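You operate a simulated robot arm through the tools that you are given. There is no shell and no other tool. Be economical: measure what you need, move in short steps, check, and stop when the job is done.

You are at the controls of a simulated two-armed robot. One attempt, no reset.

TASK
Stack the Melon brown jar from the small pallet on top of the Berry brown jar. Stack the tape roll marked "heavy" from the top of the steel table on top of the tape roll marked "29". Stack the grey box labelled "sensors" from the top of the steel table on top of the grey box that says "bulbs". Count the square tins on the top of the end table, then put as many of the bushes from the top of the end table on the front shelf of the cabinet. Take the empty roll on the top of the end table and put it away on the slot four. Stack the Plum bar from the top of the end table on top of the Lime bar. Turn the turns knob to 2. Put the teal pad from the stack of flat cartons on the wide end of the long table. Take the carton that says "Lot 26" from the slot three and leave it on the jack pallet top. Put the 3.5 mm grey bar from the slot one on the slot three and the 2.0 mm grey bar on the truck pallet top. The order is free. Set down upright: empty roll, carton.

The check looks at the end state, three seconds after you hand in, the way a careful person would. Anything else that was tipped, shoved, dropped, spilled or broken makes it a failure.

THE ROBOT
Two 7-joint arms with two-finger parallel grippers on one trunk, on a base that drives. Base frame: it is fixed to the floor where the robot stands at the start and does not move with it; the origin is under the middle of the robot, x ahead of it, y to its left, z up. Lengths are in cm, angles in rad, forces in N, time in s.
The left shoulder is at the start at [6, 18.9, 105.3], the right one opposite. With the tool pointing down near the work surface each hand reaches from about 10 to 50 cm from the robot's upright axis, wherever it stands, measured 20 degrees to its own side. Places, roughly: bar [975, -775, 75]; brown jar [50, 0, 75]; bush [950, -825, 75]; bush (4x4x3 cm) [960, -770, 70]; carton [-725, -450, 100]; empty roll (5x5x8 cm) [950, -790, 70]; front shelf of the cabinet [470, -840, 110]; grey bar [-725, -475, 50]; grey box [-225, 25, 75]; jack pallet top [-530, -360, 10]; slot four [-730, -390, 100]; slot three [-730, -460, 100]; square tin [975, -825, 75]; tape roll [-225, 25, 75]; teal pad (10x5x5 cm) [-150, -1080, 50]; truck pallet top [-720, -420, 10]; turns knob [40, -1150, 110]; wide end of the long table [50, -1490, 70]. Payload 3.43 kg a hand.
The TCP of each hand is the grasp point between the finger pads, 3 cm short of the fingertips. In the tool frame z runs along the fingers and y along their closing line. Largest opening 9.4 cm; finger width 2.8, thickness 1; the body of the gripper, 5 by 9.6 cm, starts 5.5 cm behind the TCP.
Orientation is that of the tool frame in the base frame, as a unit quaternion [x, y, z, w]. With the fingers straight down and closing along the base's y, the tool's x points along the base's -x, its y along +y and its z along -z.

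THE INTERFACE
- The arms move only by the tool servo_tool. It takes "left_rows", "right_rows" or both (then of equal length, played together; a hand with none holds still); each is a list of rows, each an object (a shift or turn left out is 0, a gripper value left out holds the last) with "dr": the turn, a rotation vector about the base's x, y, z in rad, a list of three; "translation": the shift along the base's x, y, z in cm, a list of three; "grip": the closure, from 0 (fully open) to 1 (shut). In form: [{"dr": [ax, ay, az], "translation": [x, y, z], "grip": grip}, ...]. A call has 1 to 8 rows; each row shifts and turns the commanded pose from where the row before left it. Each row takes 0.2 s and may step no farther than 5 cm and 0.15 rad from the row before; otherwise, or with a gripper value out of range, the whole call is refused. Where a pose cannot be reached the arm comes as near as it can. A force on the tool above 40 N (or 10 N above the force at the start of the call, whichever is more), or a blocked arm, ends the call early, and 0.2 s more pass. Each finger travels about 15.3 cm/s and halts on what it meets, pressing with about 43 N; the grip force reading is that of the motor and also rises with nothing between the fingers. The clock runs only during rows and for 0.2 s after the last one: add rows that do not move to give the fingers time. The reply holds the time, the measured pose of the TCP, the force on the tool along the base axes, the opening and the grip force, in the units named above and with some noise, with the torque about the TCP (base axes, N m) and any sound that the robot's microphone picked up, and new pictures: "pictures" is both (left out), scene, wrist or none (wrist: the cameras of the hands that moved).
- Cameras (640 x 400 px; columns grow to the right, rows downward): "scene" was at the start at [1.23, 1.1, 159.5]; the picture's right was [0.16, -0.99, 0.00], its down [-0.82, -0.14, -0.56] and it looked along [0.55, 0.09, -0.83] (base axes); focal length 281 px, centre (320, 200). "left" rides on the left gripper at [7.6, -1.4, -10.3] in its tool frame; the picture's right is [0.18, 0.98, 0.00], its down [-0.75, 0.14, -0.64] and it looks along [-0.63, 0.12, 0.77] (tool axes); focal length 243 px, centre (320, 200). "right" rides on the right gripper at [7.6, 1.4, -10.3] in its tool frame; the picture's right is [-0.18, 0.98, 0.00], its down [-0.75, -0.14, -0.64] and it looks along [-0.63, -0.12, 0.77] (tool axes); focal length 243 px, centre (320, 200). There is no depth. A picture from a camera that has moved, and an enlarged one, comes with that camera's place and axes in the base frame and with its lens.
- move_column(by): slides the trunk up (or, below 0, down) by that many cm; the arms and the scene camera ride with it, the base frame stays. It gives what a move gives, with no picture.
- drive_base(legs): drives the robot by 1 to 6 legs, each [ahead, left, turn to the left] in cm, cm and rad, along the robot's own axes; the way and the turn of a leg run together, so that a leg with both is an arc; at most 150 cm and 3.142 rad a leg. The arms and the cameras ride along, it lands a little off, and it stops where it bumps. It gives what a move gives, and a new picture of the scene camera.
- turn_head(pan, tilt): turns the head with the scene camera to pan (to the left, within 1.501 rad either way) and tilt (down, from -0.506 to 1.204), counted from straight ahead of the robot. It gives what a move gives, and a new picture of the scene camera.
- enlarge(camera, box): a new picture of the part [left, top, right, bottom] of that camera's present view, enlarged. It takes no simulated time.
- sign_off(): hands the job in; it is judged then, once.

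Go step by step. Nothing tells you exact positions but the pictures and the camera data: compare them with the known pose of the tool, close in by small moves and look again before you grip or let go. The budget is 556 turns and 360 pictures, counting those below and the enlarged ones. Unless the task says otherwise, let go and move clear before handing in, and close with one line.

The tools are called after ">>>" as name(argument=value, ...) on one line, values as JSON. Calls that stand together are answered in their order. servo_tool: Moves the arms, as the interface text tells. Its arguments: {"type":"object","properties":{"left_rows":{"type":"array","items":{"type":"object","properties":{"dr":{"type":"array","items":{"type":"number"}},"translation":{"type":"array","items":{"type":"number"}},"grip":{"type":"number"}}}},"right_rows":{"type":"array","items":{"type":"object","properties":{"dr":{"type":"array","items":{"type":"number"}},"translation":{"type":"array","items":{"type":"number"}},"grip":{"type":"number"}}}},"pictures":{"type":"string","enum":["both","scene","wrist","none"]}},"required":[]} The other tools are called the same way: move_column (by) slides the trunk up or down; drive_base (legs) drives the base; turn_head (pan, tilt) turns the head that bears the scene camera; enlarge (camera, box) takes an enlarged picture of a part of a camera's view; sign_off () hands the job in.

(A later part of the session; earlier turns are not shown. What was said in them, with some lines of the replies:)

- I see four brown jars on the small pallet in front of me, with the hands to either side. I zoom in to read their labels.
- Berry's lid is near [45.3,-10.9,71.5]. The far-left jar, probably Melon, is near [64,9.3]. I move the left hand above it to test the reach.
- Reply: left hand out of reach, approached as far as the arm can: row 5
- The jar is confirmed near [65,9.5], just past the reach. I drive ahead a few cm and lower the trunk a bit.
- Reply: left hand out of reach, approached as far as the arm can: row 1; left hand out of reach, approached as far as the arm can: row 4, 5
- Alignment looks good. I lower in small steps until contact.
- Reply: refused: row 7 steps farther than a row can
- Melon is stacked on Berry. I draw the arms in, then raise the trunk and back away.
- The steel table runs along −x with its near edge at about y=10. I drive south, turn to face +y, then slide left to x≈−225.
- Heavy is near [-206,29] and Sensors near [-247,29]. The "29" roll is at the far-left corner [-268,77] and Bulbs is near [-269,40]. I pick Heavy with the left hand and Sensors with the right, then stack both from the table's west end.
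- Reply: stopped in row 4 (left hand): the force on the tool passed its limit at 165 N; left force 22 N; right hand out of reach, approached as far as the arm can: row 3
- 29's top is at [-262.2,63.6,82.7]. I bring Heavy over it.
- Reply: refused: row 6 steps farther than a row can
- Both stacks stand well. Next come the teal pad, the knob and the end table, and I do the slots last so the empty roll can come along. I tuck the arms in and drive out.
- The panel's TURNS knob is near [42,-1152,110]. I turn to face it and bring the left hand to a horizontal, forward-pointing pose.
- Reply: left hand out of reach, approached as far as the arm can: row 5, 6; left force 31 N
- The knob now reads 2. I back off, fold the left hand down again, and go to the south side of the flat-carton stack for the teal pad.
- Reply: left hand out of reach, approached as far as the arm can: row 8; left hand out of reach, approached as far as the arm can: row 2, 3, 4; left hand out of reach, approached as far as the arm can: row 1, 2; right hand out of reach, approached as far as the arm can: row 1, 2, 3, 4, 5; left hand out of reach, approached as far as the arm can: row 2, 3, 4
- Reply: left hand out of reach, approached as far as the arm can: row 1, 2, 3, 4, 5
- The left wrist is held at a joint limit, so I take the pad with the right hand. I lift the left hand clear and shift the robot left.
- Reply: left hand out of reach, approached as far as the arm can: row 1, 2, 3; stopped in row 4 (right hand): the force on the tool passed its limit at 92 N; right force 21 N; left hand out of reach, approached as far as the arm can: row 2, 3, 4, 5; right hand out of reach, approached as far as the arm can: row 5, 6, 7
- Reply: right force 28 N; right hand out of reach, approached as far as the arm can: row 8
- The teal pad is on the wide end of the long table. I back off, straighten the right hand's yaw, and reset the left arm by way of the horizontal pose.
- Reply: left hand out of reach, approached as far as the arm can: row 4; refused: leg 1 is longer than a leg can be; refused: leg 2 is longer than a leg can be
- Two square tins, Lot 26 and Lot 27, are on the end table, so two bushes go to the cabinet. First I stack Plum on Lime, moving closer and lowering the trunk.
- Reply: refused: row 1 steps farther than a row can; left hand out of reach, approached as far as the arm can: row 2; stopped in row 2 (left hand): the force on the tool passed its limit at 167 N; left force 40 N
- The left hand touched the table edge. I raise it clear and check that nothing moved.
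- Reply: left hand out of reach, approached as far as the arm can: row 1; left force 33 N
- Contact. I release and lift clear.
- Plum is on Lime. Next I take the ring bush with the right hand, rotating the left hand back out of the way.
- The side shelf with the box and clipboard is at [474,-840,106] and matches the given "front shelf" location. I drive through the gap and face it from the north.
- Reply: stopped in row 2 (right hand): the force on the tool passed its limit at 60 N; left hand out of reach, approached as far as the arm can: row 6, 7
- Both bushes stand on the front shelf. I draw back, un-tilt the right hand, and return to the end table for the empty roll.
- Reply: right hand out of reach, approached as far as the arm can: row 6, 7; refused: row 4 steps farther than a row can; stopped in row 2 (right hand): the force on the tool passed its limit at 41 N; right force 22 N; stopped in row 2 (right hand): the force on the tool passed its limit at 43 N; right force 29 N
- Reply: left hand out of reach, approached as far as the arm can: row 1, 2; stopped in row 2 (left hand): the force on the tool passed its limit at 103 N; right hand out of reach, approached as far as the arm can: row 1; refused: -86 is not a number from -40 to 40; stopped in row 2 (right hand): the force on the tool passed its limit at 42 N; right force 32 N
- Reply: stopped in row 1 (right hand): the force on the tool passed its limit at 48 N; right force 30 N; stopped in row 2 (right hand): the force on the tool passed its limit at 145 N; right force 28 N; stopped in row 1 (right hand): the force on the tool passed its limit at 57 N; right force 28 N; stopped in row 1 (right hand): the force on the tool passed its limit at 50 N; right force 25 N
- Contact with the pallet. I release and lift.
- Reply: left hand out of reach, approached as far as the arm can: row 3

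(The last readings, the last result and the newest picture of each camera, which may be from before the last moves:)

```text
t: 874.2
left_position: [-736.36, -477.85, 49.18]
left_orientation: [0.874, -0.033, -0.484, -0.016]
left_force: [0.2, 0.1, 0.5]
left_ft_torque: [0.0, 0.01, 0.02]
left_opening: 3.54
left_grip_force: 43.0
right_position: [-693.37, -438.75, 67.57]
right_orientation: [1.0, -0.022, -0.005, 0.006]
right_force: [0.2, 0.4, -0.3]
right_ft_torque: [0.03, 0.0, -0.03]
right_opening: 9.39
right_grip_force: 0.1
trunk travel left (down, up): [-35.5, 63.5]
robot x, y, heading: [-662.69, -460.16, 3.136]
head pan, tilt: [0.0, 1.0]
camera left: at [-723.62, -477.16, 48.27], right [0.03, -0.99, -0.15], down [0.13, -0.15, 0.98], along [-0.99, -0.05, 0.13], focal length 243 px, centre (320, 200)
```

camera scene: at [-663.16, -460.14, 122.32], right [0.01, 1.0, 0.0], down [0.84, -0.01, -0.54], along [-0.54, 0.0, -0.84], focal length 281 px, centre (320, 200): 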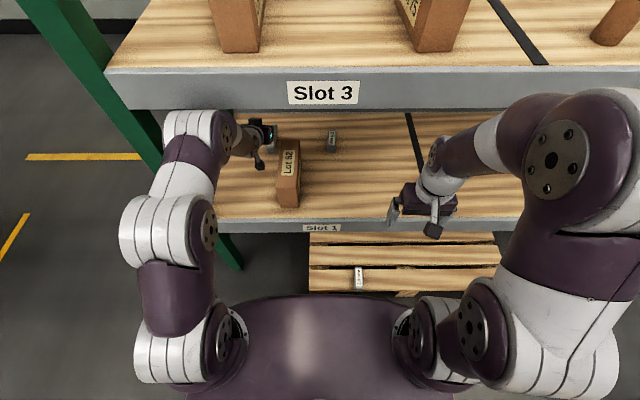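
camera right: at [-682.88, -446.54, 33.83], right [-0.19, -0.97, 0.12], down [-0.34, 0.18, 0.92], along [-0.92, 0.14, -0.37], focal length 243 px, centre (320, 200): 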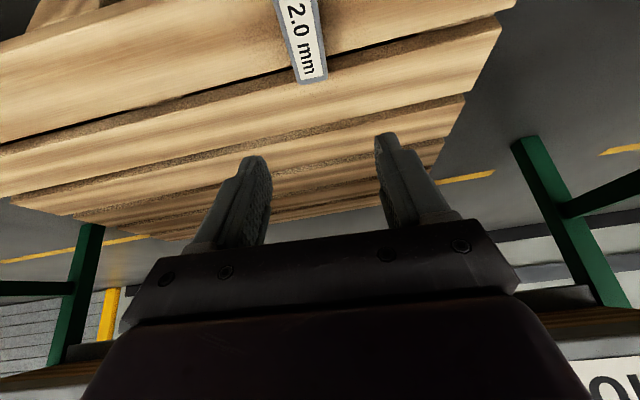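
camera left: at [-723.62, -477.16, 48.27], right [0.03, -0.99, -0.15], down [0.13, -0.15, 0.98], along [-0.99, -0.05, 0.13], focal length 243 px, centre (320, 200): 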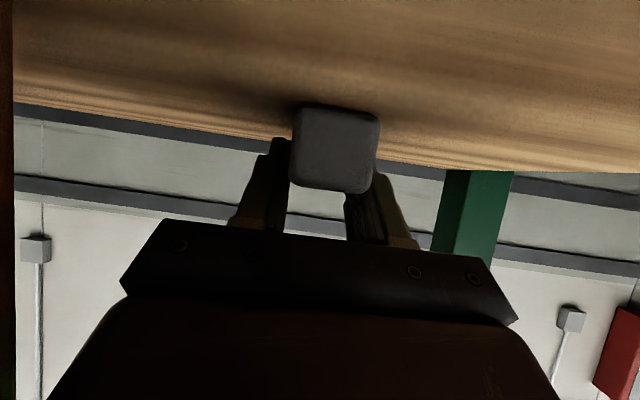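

>>> servo_tool(left_rows=[{"translation": [0, -0.2, 2]}, {"translation": [0.5, -0.2, 4]}, {"translation": [1, 0, 4]}, {"translation": [3, 0, 2]}, {"translation": [4, 0, 1]}, {"translation": [4, 0, 0]}, {"translation": [4, 0, 0]}, {"translation": [4, 0, 0]}], pictures="none")

>>> servo_tool(left_rows=[{"translation": [4, 0, 0]}, {"translation": [4, 0, 0]}, {"translation": [4, 0, 0]}, {"translation": [4, 0, 0]}, {"translation": [4, 0, 0]}, {"translation": [3, 0, 0]}, {"translation": [0, 0, 0]}], pictures="both")

```text
t: 876.0
left_position: [-715.76, -478.34, 62.05]
left_orientation: [0.874, -0.032, -0.484, -0.014]
left_force: [0.2, 0.2, -1.4]
left_ft_torque: [0.03, -0.04, -0.02]
left_opening: 3.55
left_grip_force: 43.0
right_position: [-693.41, -438.74, 67.63]
right_orientation: [1.0, -0.022, -0.005, 0.006]
right_force: [0.0, 0.4, 0.5]
right_ft_torque: [0.03, 0.02, -0.02]
right_opening: 9.39
right_grip_force: 0.1
trunk travel left (down, up): [-35.5, 63.5]
robot x, y, heading: [-661.76, -459.92, 3.134]
head pan, tilt: [0.0, 1.0]
```

```text
t: 877.8
left_position: [-697.03, -478.29, 64.19]
left_orientation: [0.846, -0.035, -0.532, -0.01]
left_force: [0.2, -0.3, -1.4]
left_ft_torque: [0.0, -0.03, -0.03]
left_opening: 3.52
left_grip_force: 43.3
right_position: [-693.35, -438.74, 67.65]
right_orientation: [1.0, -0.022, -0.005, 0.005]
right_force: [0.4, 0.6, -0.8]
right_ft_torque: [0.03, 0.0, 0.03]
right_opening: 9.39
right_grip_force: 0.0
trunk travel left (down, up): [-35.5, 63.5]
robot x, y, heading: [-662.32, -459.78, 3.135]
head pan, tilt: [0.0, 1.0]
stopped in row 7 (left hand): the arm was blocked; the commanded pose is now the measured one
camera scene: at [-663.17, -460.14, 122.32], right [0.01, 1.0, 0.0], down [0.84, -0.01, -0.54], along [-0.54, 0.0, -0.84], focal length 281 px, centre (320, 200)
camera left: at [-684.38, -477.65, 61.78], right [0.01, -0.99, -0.15], down [0.24, -0.14, 0.96], along [-0.97, -0.05, 0.24], focal length 243 px, centre (320, 200)
```

scene: 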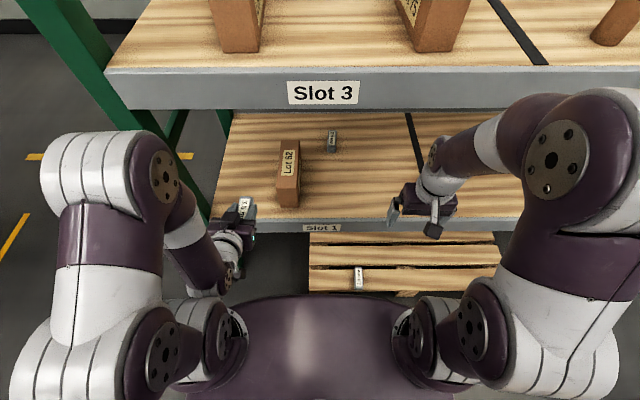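
left: 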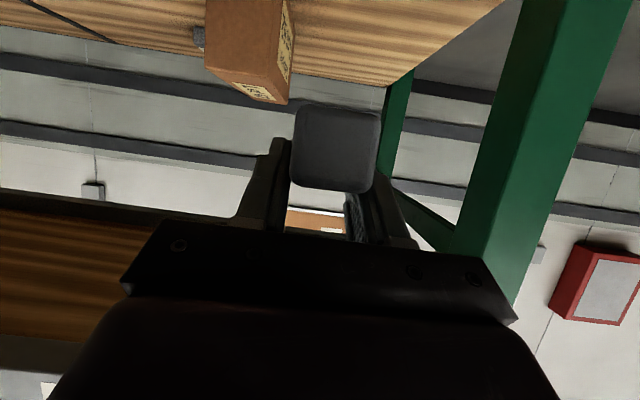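

>>> drive_base(legs=[[-20, -19, 0]])

>>> servo_tool(left_rows=[{"translation": [-3, 0, 1], "dr": [0, -0.05, 0]}, {"translation": [-3, 0, 1], "dr": [0, -0.062, 0]}, {"translation": [-2, 0, 0]}, {"translation": [0, 0, 0]}], pictures="none")

>>> move_column(by=40)

```text
t: 879.7
left_position: [-676.87, -459.5, 64.2]
left_orientation: [0.846, -0.034, -0.532, -0.009]
left_force: [0.2, 0.2, -0.6]
left_ft_torque: [-0.02, 0.02, 0.01]
left_opening: 3.5
left_grip_force: 42.8
right_position: [-673.49, -419.97, 67.67]
right_orientation: [1.0, -0.023, -0.005, 0.007]
right_force: [0.1, 0.8, 0.5]
right_ft_torque: [-0.01, -0.01, 0.0]
right_opening: 9.42
right_grip_force: 0.1
trunk travel left (down, up): [-35.5, 63.5]
robot x, y, heading: [-642.35, -441.37, 3.136]
head pan, tilt: [0.0, 1.0]
camera scene: at [-643.14, -441.39, 122.32], right [0.01, 1.0, 0.0], down [0.84, -0.01, -0.54], along [-0.54, 0.0, -0.84], focal length 281 px, centre (320, 200)
```

scene: 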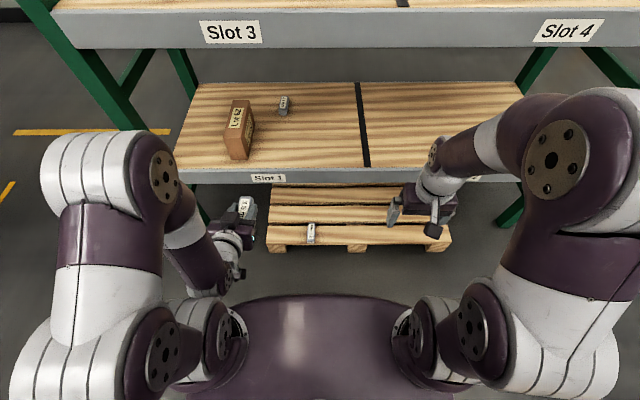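

```text
t: 880.7
left_position: [-684.98, -459.61, 66.09]
left_orientation: [0.875, -0.035, -0.483, -0.012]
left_force: [-0.8, 0.7, -1.5]
left_ft_torque: [0.01, 0.0, 0.01]
left_opening: 3.54
left_grip_force: 43.2
right_position: [-673.35, -420.0, 67.67]
right_orientation: [1.0, -0.022, -0.004, 0.006]
right_force: [-0.4, -0.1, -0.4]
right_ft_torque: [-0.02, -0.01, -0.02]
right_opening: 9.37
right_grip_force: 0.0
trunk travel left (down, up): [-35.5, 63.5]
robot x, y, heading: [-642.52, -441.61, 3.136]
head pan, tilt: [0.0, 1.0]
```

```text
t: 884.6
left_position: [-684.97, -459.65, 106.21]
left_orientation: [0.875, -0.034, -0.483, -0.012]
left_force: [0.5, 0.0, -0.7]
left_ft_torque: [-0.03, -0.02, 0.0]
left_opening: 3.48
left_grip_force: 42.6
right_position: [-673.46, -420.03, 107.68]
right_orientation: [1.0, -0.022, -0.004, 0.005]
right_force: [-0.1, 0.1, -0.5]
right_ft_torque: [-0.02, -0.03, -0.01]
right_opening: 9.41
right_grip_force: 0.0
trunk travel left (down, up): [-75.5, 23.5]
robot x, y, heading: [-642.34, -441.55, 3.135]
head pan, tilt: [0.0, 1.0]
```

>>> drive_base(legs=[[14, -2, 0]])

>>> turn_head(pan=0.1, tilt=0.8)

>>> servo_tool(left_rows=[{"translation": [-4, 0, 0]}, {"translation": [-4, 0, 0]}, {"translation": [-4, 0, 0]}, {"translation": [-4, 0, 0]}, {"translation": [-1.5, 0, 0]}, {"translation": [0, 0, 0]}], pictures="both")

```text
t: 885.9
left_position: [-699.03, -457.49, 106.19]
left_orientation: [0.875, -0.034, -0.484, -0.012]
left_force: [-0.5, 0.4, -1.1]
left_ft_torque: [-0.04, 0.0, 0.01]
left_opening: 3.5
left_grip_force: 42.7
right_position: [-687.33, -417.88, 107.65]
right_orientation: [1.0, -0.022, -0.006, 0.006]
right_force: [0.2, -0.1, 1.0]
right_ft_torque: [0.0, -0.02, -0.01]
right_opening: 9.39
right_grip_force: 0.0
trunk travel left (down, up): [-75.5, 23.5]
robot x, y, heading: [-656.48, -439.36, 3.135]
head pan, tilt: [0.0, 1.0]
camera scene: at [-657.13, -439.38, 162.32], right [0.01, 1.0, 0.0], down [0.84, -0.01, -0.54], along [-0.54, 0.0, -0.84], focal length 281 px, centre (320, 200)
```

scene: 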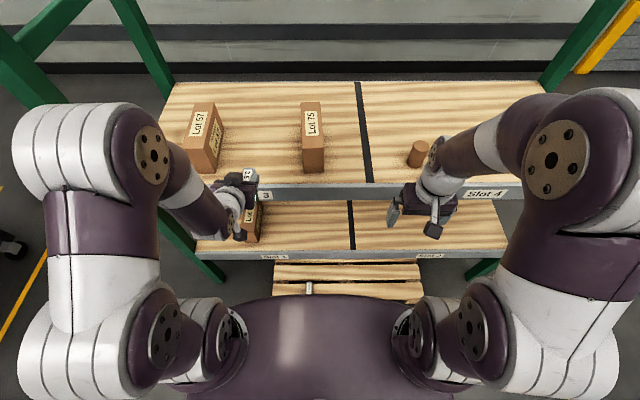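

```text
t: 886.6
left_position: [-699.24, -457.7, 106.16]
left_orientation: [0.875, -0.034, -0.483, -0.012]
left_force: [-0.3, -1.6, -0.8]
left_ft_torque: [0.02, 0.03, 0.0]
left_opening: 3.52
left_grip_force: 42.8
right_position: [-687.4, -417.84, 107.55]
right_orientation: [1.0, -0.022, -0.005, 0.007]
right_force: [0.3, -0.6, -0.4]
right_ft_torque: [-0.01, -0.02, 0.03]
right_opening: 9.39
right_grip_force: 0.1
trunk travel left (down, up): [-75.5, 23.5]
robot x, y, heading: [-656.3, -439.38, 3.136]
head pan, tilt: [0.099, 0.799]
camera scene: at [-658.41, -440.14, 163.82], right [-0.09, 1.0, 0.0], down [0.71, 0.07, -0.7], along [-0.69, -0.06, -0.72], focal length 281 px, centre (320, 200)
```

scene: 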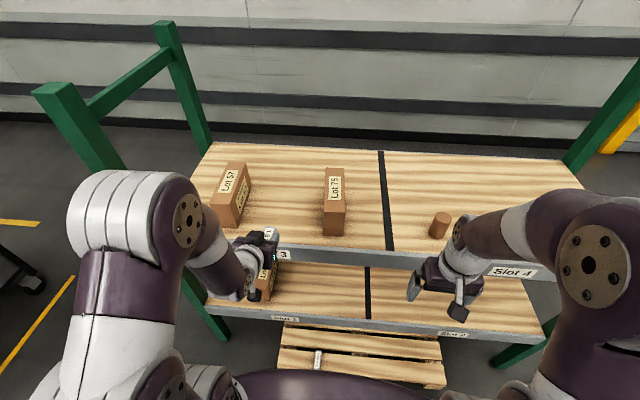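

```text
t: 888.0
left_position: [-716.38, -457.43, 106.25]
left_orientation: [0.874, -0.035, -0.484, -0.013]
left_force: [-0.4, 0.0, -1.5]
left_ft_torque: [0.0, -0.01, -0.01]
left_opening: 3.53
left_grip_force: 42.7
right_position: [-687.41, -417.86, 107.71]
right_orientation: [1.0, -0.022, -0.005, 0.006]
right_force: [0.7, 0.6, 0.4]
right_ft_torque: [-0.01, -0.03, -0.02]
right_opening: 9.4
right_grip_force: 0.1
trunk travel left (down, up): [-75.5, 23.5]
robot x, y, heading: [-656.52, -439.37, 3.134]
head pan, tilt: [0.099, 0.799]
camera scene: at [-658.31, -440.15, 163.83], right [-0.09, 1.0, 0.0], down [0.71, 0.07, -0.7], along [-0.69, -0.06, -0.72], focal length 281 px, centre (320, 200)
camera left: at [-703.6, -456.82, 105.26], right [0.03, -0.99, -0.14], down [0.13, -0.14, 0.98], along [-0.99, -0.05, 0.13], focal length 243 px, centre (320, 200)
```

scene: 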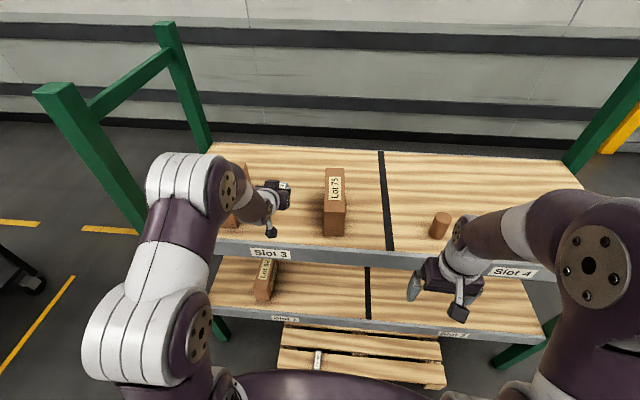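
left: 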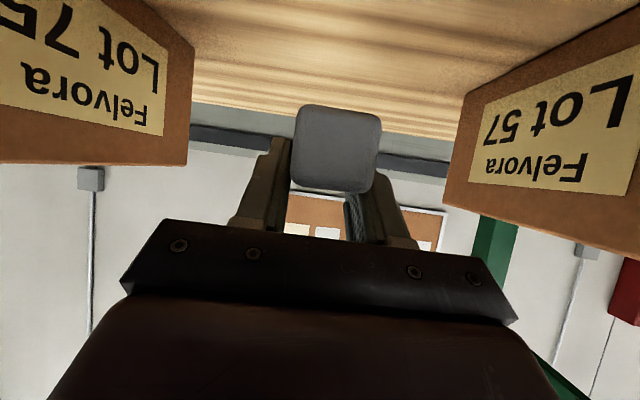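

>>> servo_tool(left_rows=[{"translation": [0, 0, -3]}, {"translation": [0, 0, -2]}, {"translation": [0, 0, 0]}], pictures="none")

>>> servo_tool(left_rows=[{"translation": [0, 0, -0.7]}, {"translation": [0, 0, 0]}], pictures="none")

>>> servo_tool(left_rows=[{"translation": [0, 0, -0.4]}, {"translation": [0, 0, 0]}], pictures="none")

```text
t: 888.8
left_position: [-716.44, -457.49, 100.98]
left_orientation: [0.874, -0.034, -0.484, -0.012]
left_force: [0.2, 0.2, -1.2]
left_ft_torque: [-0.01, -0.02, 0.02]
left_opening: 3.54
left_grip_force: 42.5
right_position: [-687.46, -418.0, 107.72]
right_orientation: [1.0, -0.022, -0.006, 0.005]
right_force: [-0.8, 0.5, 0.2]
right_ft_torque: [-0.05, -0.02, 0.02]
right_opening: 9.41
right_grip_force: 0.1
trunk travel left (down, up): [-75.5, 23.5]
robot x, y, heading: [-656.45, -439.49, 3.133]
head pan, tilt: [0.099, 0.799]
```

```text
t: 889.4
left_position: [-716.51, -457.53, 100.33]
left_orientation: [0.874, -0.034, -0.485, -0.012]
left_force: [0.1, -0.4, -0.3]
left_ft_torque: [-0.01, 0.04, 0.0]
left_opening: 3.53
left_grip_force: 43.2
right_position: [-687.46, -417.85, 107.7]
right_orientation: [1.0, -0.022, -0.006, 0.006]
right_force: [0.3, -1.0, -0.3]
right_ft_torque: [0.02, 0.03, 0.01]
right_opening: 9.42
right_grip_force: 0.1
trunk travel left (down, up): [-75.5, 23.5]
robot x, y, heading: [-656.36, -438.99, 3.135]
head pan, tilt: [0.099, 0.799]
```

```text
t: 890.0
left_position: [-716.53, -457.58, 99.96]
left_orientation: [0.874, -0.035, -0.484, -0.013]
left_force: [-0.1, -0.7, -0.9]
left_ft_torque: [-0.01, -0.01, 0.02]
left_opening: 3.55
left_grip_force: 42.5
right_position: [-687.43, -417.93, 107.7]
right_orientation: [1.0, -0.021, -0.005, 0.006]
right_force: [0.3, -0.9, -0.6]
right_ft_torque: [0.0, 0.0, -0.02]
right_opening: 9.4
right_grip_force: 0.0
trunk travel left (down, up): [-75.5, 23.5]
robot x, y, heading: [-656.76, -439.75, 3.137]
head pan, tilt: [0.099, 0.799]
```

>>> servo_tool(left_rows=[{"translation": [0, 0, -0.35]}, {"translation": [0, 0, 0]}], pictures="none")

>>> servo_tool(left_rows=[{"translation": [0, 0, -0.3]}, {"translation": [0, 0, 0]}], pictures="none")

```text
t: 890.6
left_position: [-716.48, -457.53, 99.69]
left_orientation: [0.875, -0.035, -0.483, -0.012]
left_force: [-0.6, 0.6, -1.2]
left_ft_torque: [0.03, -0.01, -0.03]
left_opening: 3.51
left_grip_force: 42.9
right_position: [-687.5, -417.89, 107.67]
right_orientation: [1.0, -0.022, -0.004, 0.006]
right_force: [-0.4, 0.5, 0.2]
right_ft_torque: [0.02, -0.04, 0.0]
right_opening: 9.39
right_grip_force: 0.0
trunk travel left (down, up): [-75.5, 23.5]
robot x, y, heading: [-656.44, -439.08, 3.135]
head pan, tilt: [0.099, 0.799]
```

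```text
t: 891.2
left_position: [-716.69, -457.55, 99.4]
left_orientation: [0.875, -0.034, -0.484, -0.012]
left_force: [-1.1, -0.2, -0.4]
left_ft_torque: [-0.02, 0.0, -0.02]
left_opening: 3.53
left_grip_force: 43.2
right_position: [-687.53, -417.96, 107.65]
right_orientation: [1.0, -0.022, -0.005, 0.006]
right_force: [0.5, 0.9, -0.2]
right_ft_torque: [-0.01, -0.04, 0.0]
right_opening: 9.42
right_grip_force: 0.0
trunk travel left (down, up): [-75.5, 23.5]
robot x, y, heading: [-656.38, -439.62, 3.135]
head pan, tilt: [0.099, 0.799]
```

>>> servo_tool(left_rows=[{"translation": [0, 0, -0.35]}, {"translation": [0, 0, 0]}], pictures="wrist")

>>> servo_tool(left_rows=[{"translation": [0, 0, -0.3]}, {"translation": [0, 0, 0]}], pictures="none")

```text
t: 891.8
left_position: [-716.59, -457.58, 99.42]
left_orientation: [0.873, -0.035, -0.486, -0.012]
left_force: [-1.9, -2.6, 14.0]
left_ft_torque: [-0.18, -0.5, -0.06]
left_opening: 3.52
left_grip_force: 43.0
right_position: [-687.34, -417.82, 107.59]
right_orientation: [1.0, -0.021, -0.006, 0.006]
right_force: [-0.2, -0.2, 0.5]
right_ft_torque: [0.04, 0.02, 0.01]
right_opening: 9.38
right_grip_force: 0.0
trunk travel left (down, up): [-75.5, 23.5]
robot x, y, heading: [-656.68, -439.7, 3.139]
head pan, tilt: [0.099, 0.799]
camera left: at [-703.76, -456.86, 98.21], right [0.03, -0.99, -0.14], down [0.14, -0.14, 0.98], along [-0.99, -0.05, 0.13], focal length 243 px, centre (320, 200)
```

left: 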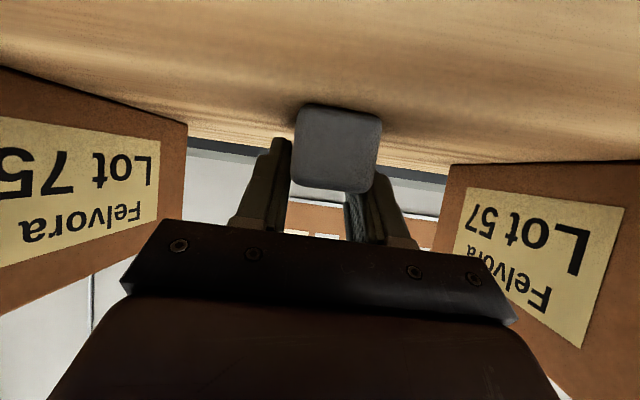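

```text
t: 892.4
left_position: [-716.58, -457.56, 99.21]
left_orientation: [0.872, -0.034, -0.489, -0.011]
left_force: [-7.0, -2.8, 35.4]
left_ft_torque: [-0.05, -0.81, -0.02]
left_opening: 3.53
left_grip_force: 42.5
right_position: [-687.26, -417.82, 107.78]
right_orientation: [1.0, -0.022, -0.006, 0.007]
right_force: [0.7, 0.0, -0.4]
right_ft_torque: [0.01, -0.01, -0.01]
right_opening: 9.41
right_grip_force: 0.0
trunk travel left (down, up): [-75.5, 23.5]
robot x, y, heading: [-656.34, -439.36, 3.133]
head pan, tilt: [0.099, 0.799]
```

Contact. I release the 3.5 mm bar and withdraw.

>>> servo_tool(left_rows=[{"translation": [0, 0, 0.25]}, {"grip": 0.55}, {"grip": 0.4}, {"grip": 0.35}, {"translation": [0.5, 0, 1.5]}, {"translation": [1.5, 0, 3]}, {"translation": [3, 0, 3]}, {"translation": [4, 0, 2]}], pictures="none")

>>> drive_base(legs=[[-35, 0, 0]])

>>> enlarge(camera="scene", box=[180, 90, 540, 330])

```text
t: 894.2
left_position: [-707.34, -457.88, 108.71]
left_orientation: [0.874, -0.034, -0.484, -0.012]
left_force: [0.2, 0.5, -1.0]
left_ft_torque: [0.03, 0.01, 0.0]
left_opening: 6.1
left_grip_force: 0.1
right_position: [-687.28, -417.89, 107.7]
right_orientation: [1.0, -0.022, -0.005, 0.006]
right_force: [0.0, 0.3, -0.4]
right_ft_torque: [-0.01, 0.03, -0.01]
right_opening: 9.39
right_grip_force: 0.1
trunk travel left (down, up): [-75.5, 23.5]
robot x, y, heading: [-656.27, -439.44, 3.135]
head pan, tilt: [0.099, 0.799]
```

```text
t: 896.5
left_position: [-672.12, -458.03, 108.37]
left_orientation: [0.875, -0.036, -0.483, -0.013]
left_force: [0.5, -0.3, 1.0]
left_ft_torque: [0.0, 0.03, 0.03]
left_opening: 6.12
left_grip_force: 0.0
right_position: [-652.12, -418.09, 107.57]
right_orientation: [1.0, -0.024, -0.004, 0.005]
right_force: [-0.5, -0.5, -0.2]
right_ft_torque: [0.01, 0.02, 0.02]
right_opening: 9.42
right_grip_force: 0.1
trunk travel left (down, up): [-75.5, 23.5]
robot x, y, heading: [-621.83, -439.25, 3.13]
head pan, tilt: [0.099, 0.799]
camera scene: at [-623.03, -440.46, 163.83], right [-0.09, 1.0, 0.0], down [0.71, 0.06, -0.7], along [-0.69, -0.06, -0.72], focal length 281 px, centre (320, 200)
```

scene: 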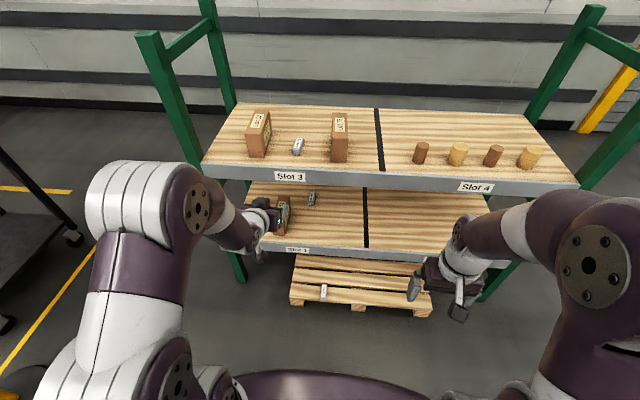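

```text
1.67 times, centred on (360, 210) of scene
camera zoom: at [-623.03, -440.46, 163.83], right [-0.09, 1.0, 0.0], down [0.71, 0.06, -0.7], along [-0.69, -0.06, -0.72], focal length 468 px, centre (253, 183)
```

zoom: 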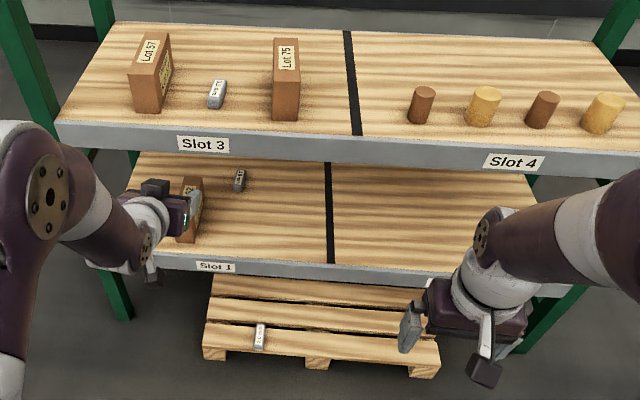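

Every item is in place and both hands are clear of everything, so I hand in now.

>>> sign_off()

```text
The job is handed in.
```

I handed the job in with every item done. The two judgment calls are that the second bush on the cabinet shelf is the small cylinder marked "57", and that I took the cabinet's north-side shelf as its front shelf because it matched the given coordinates.
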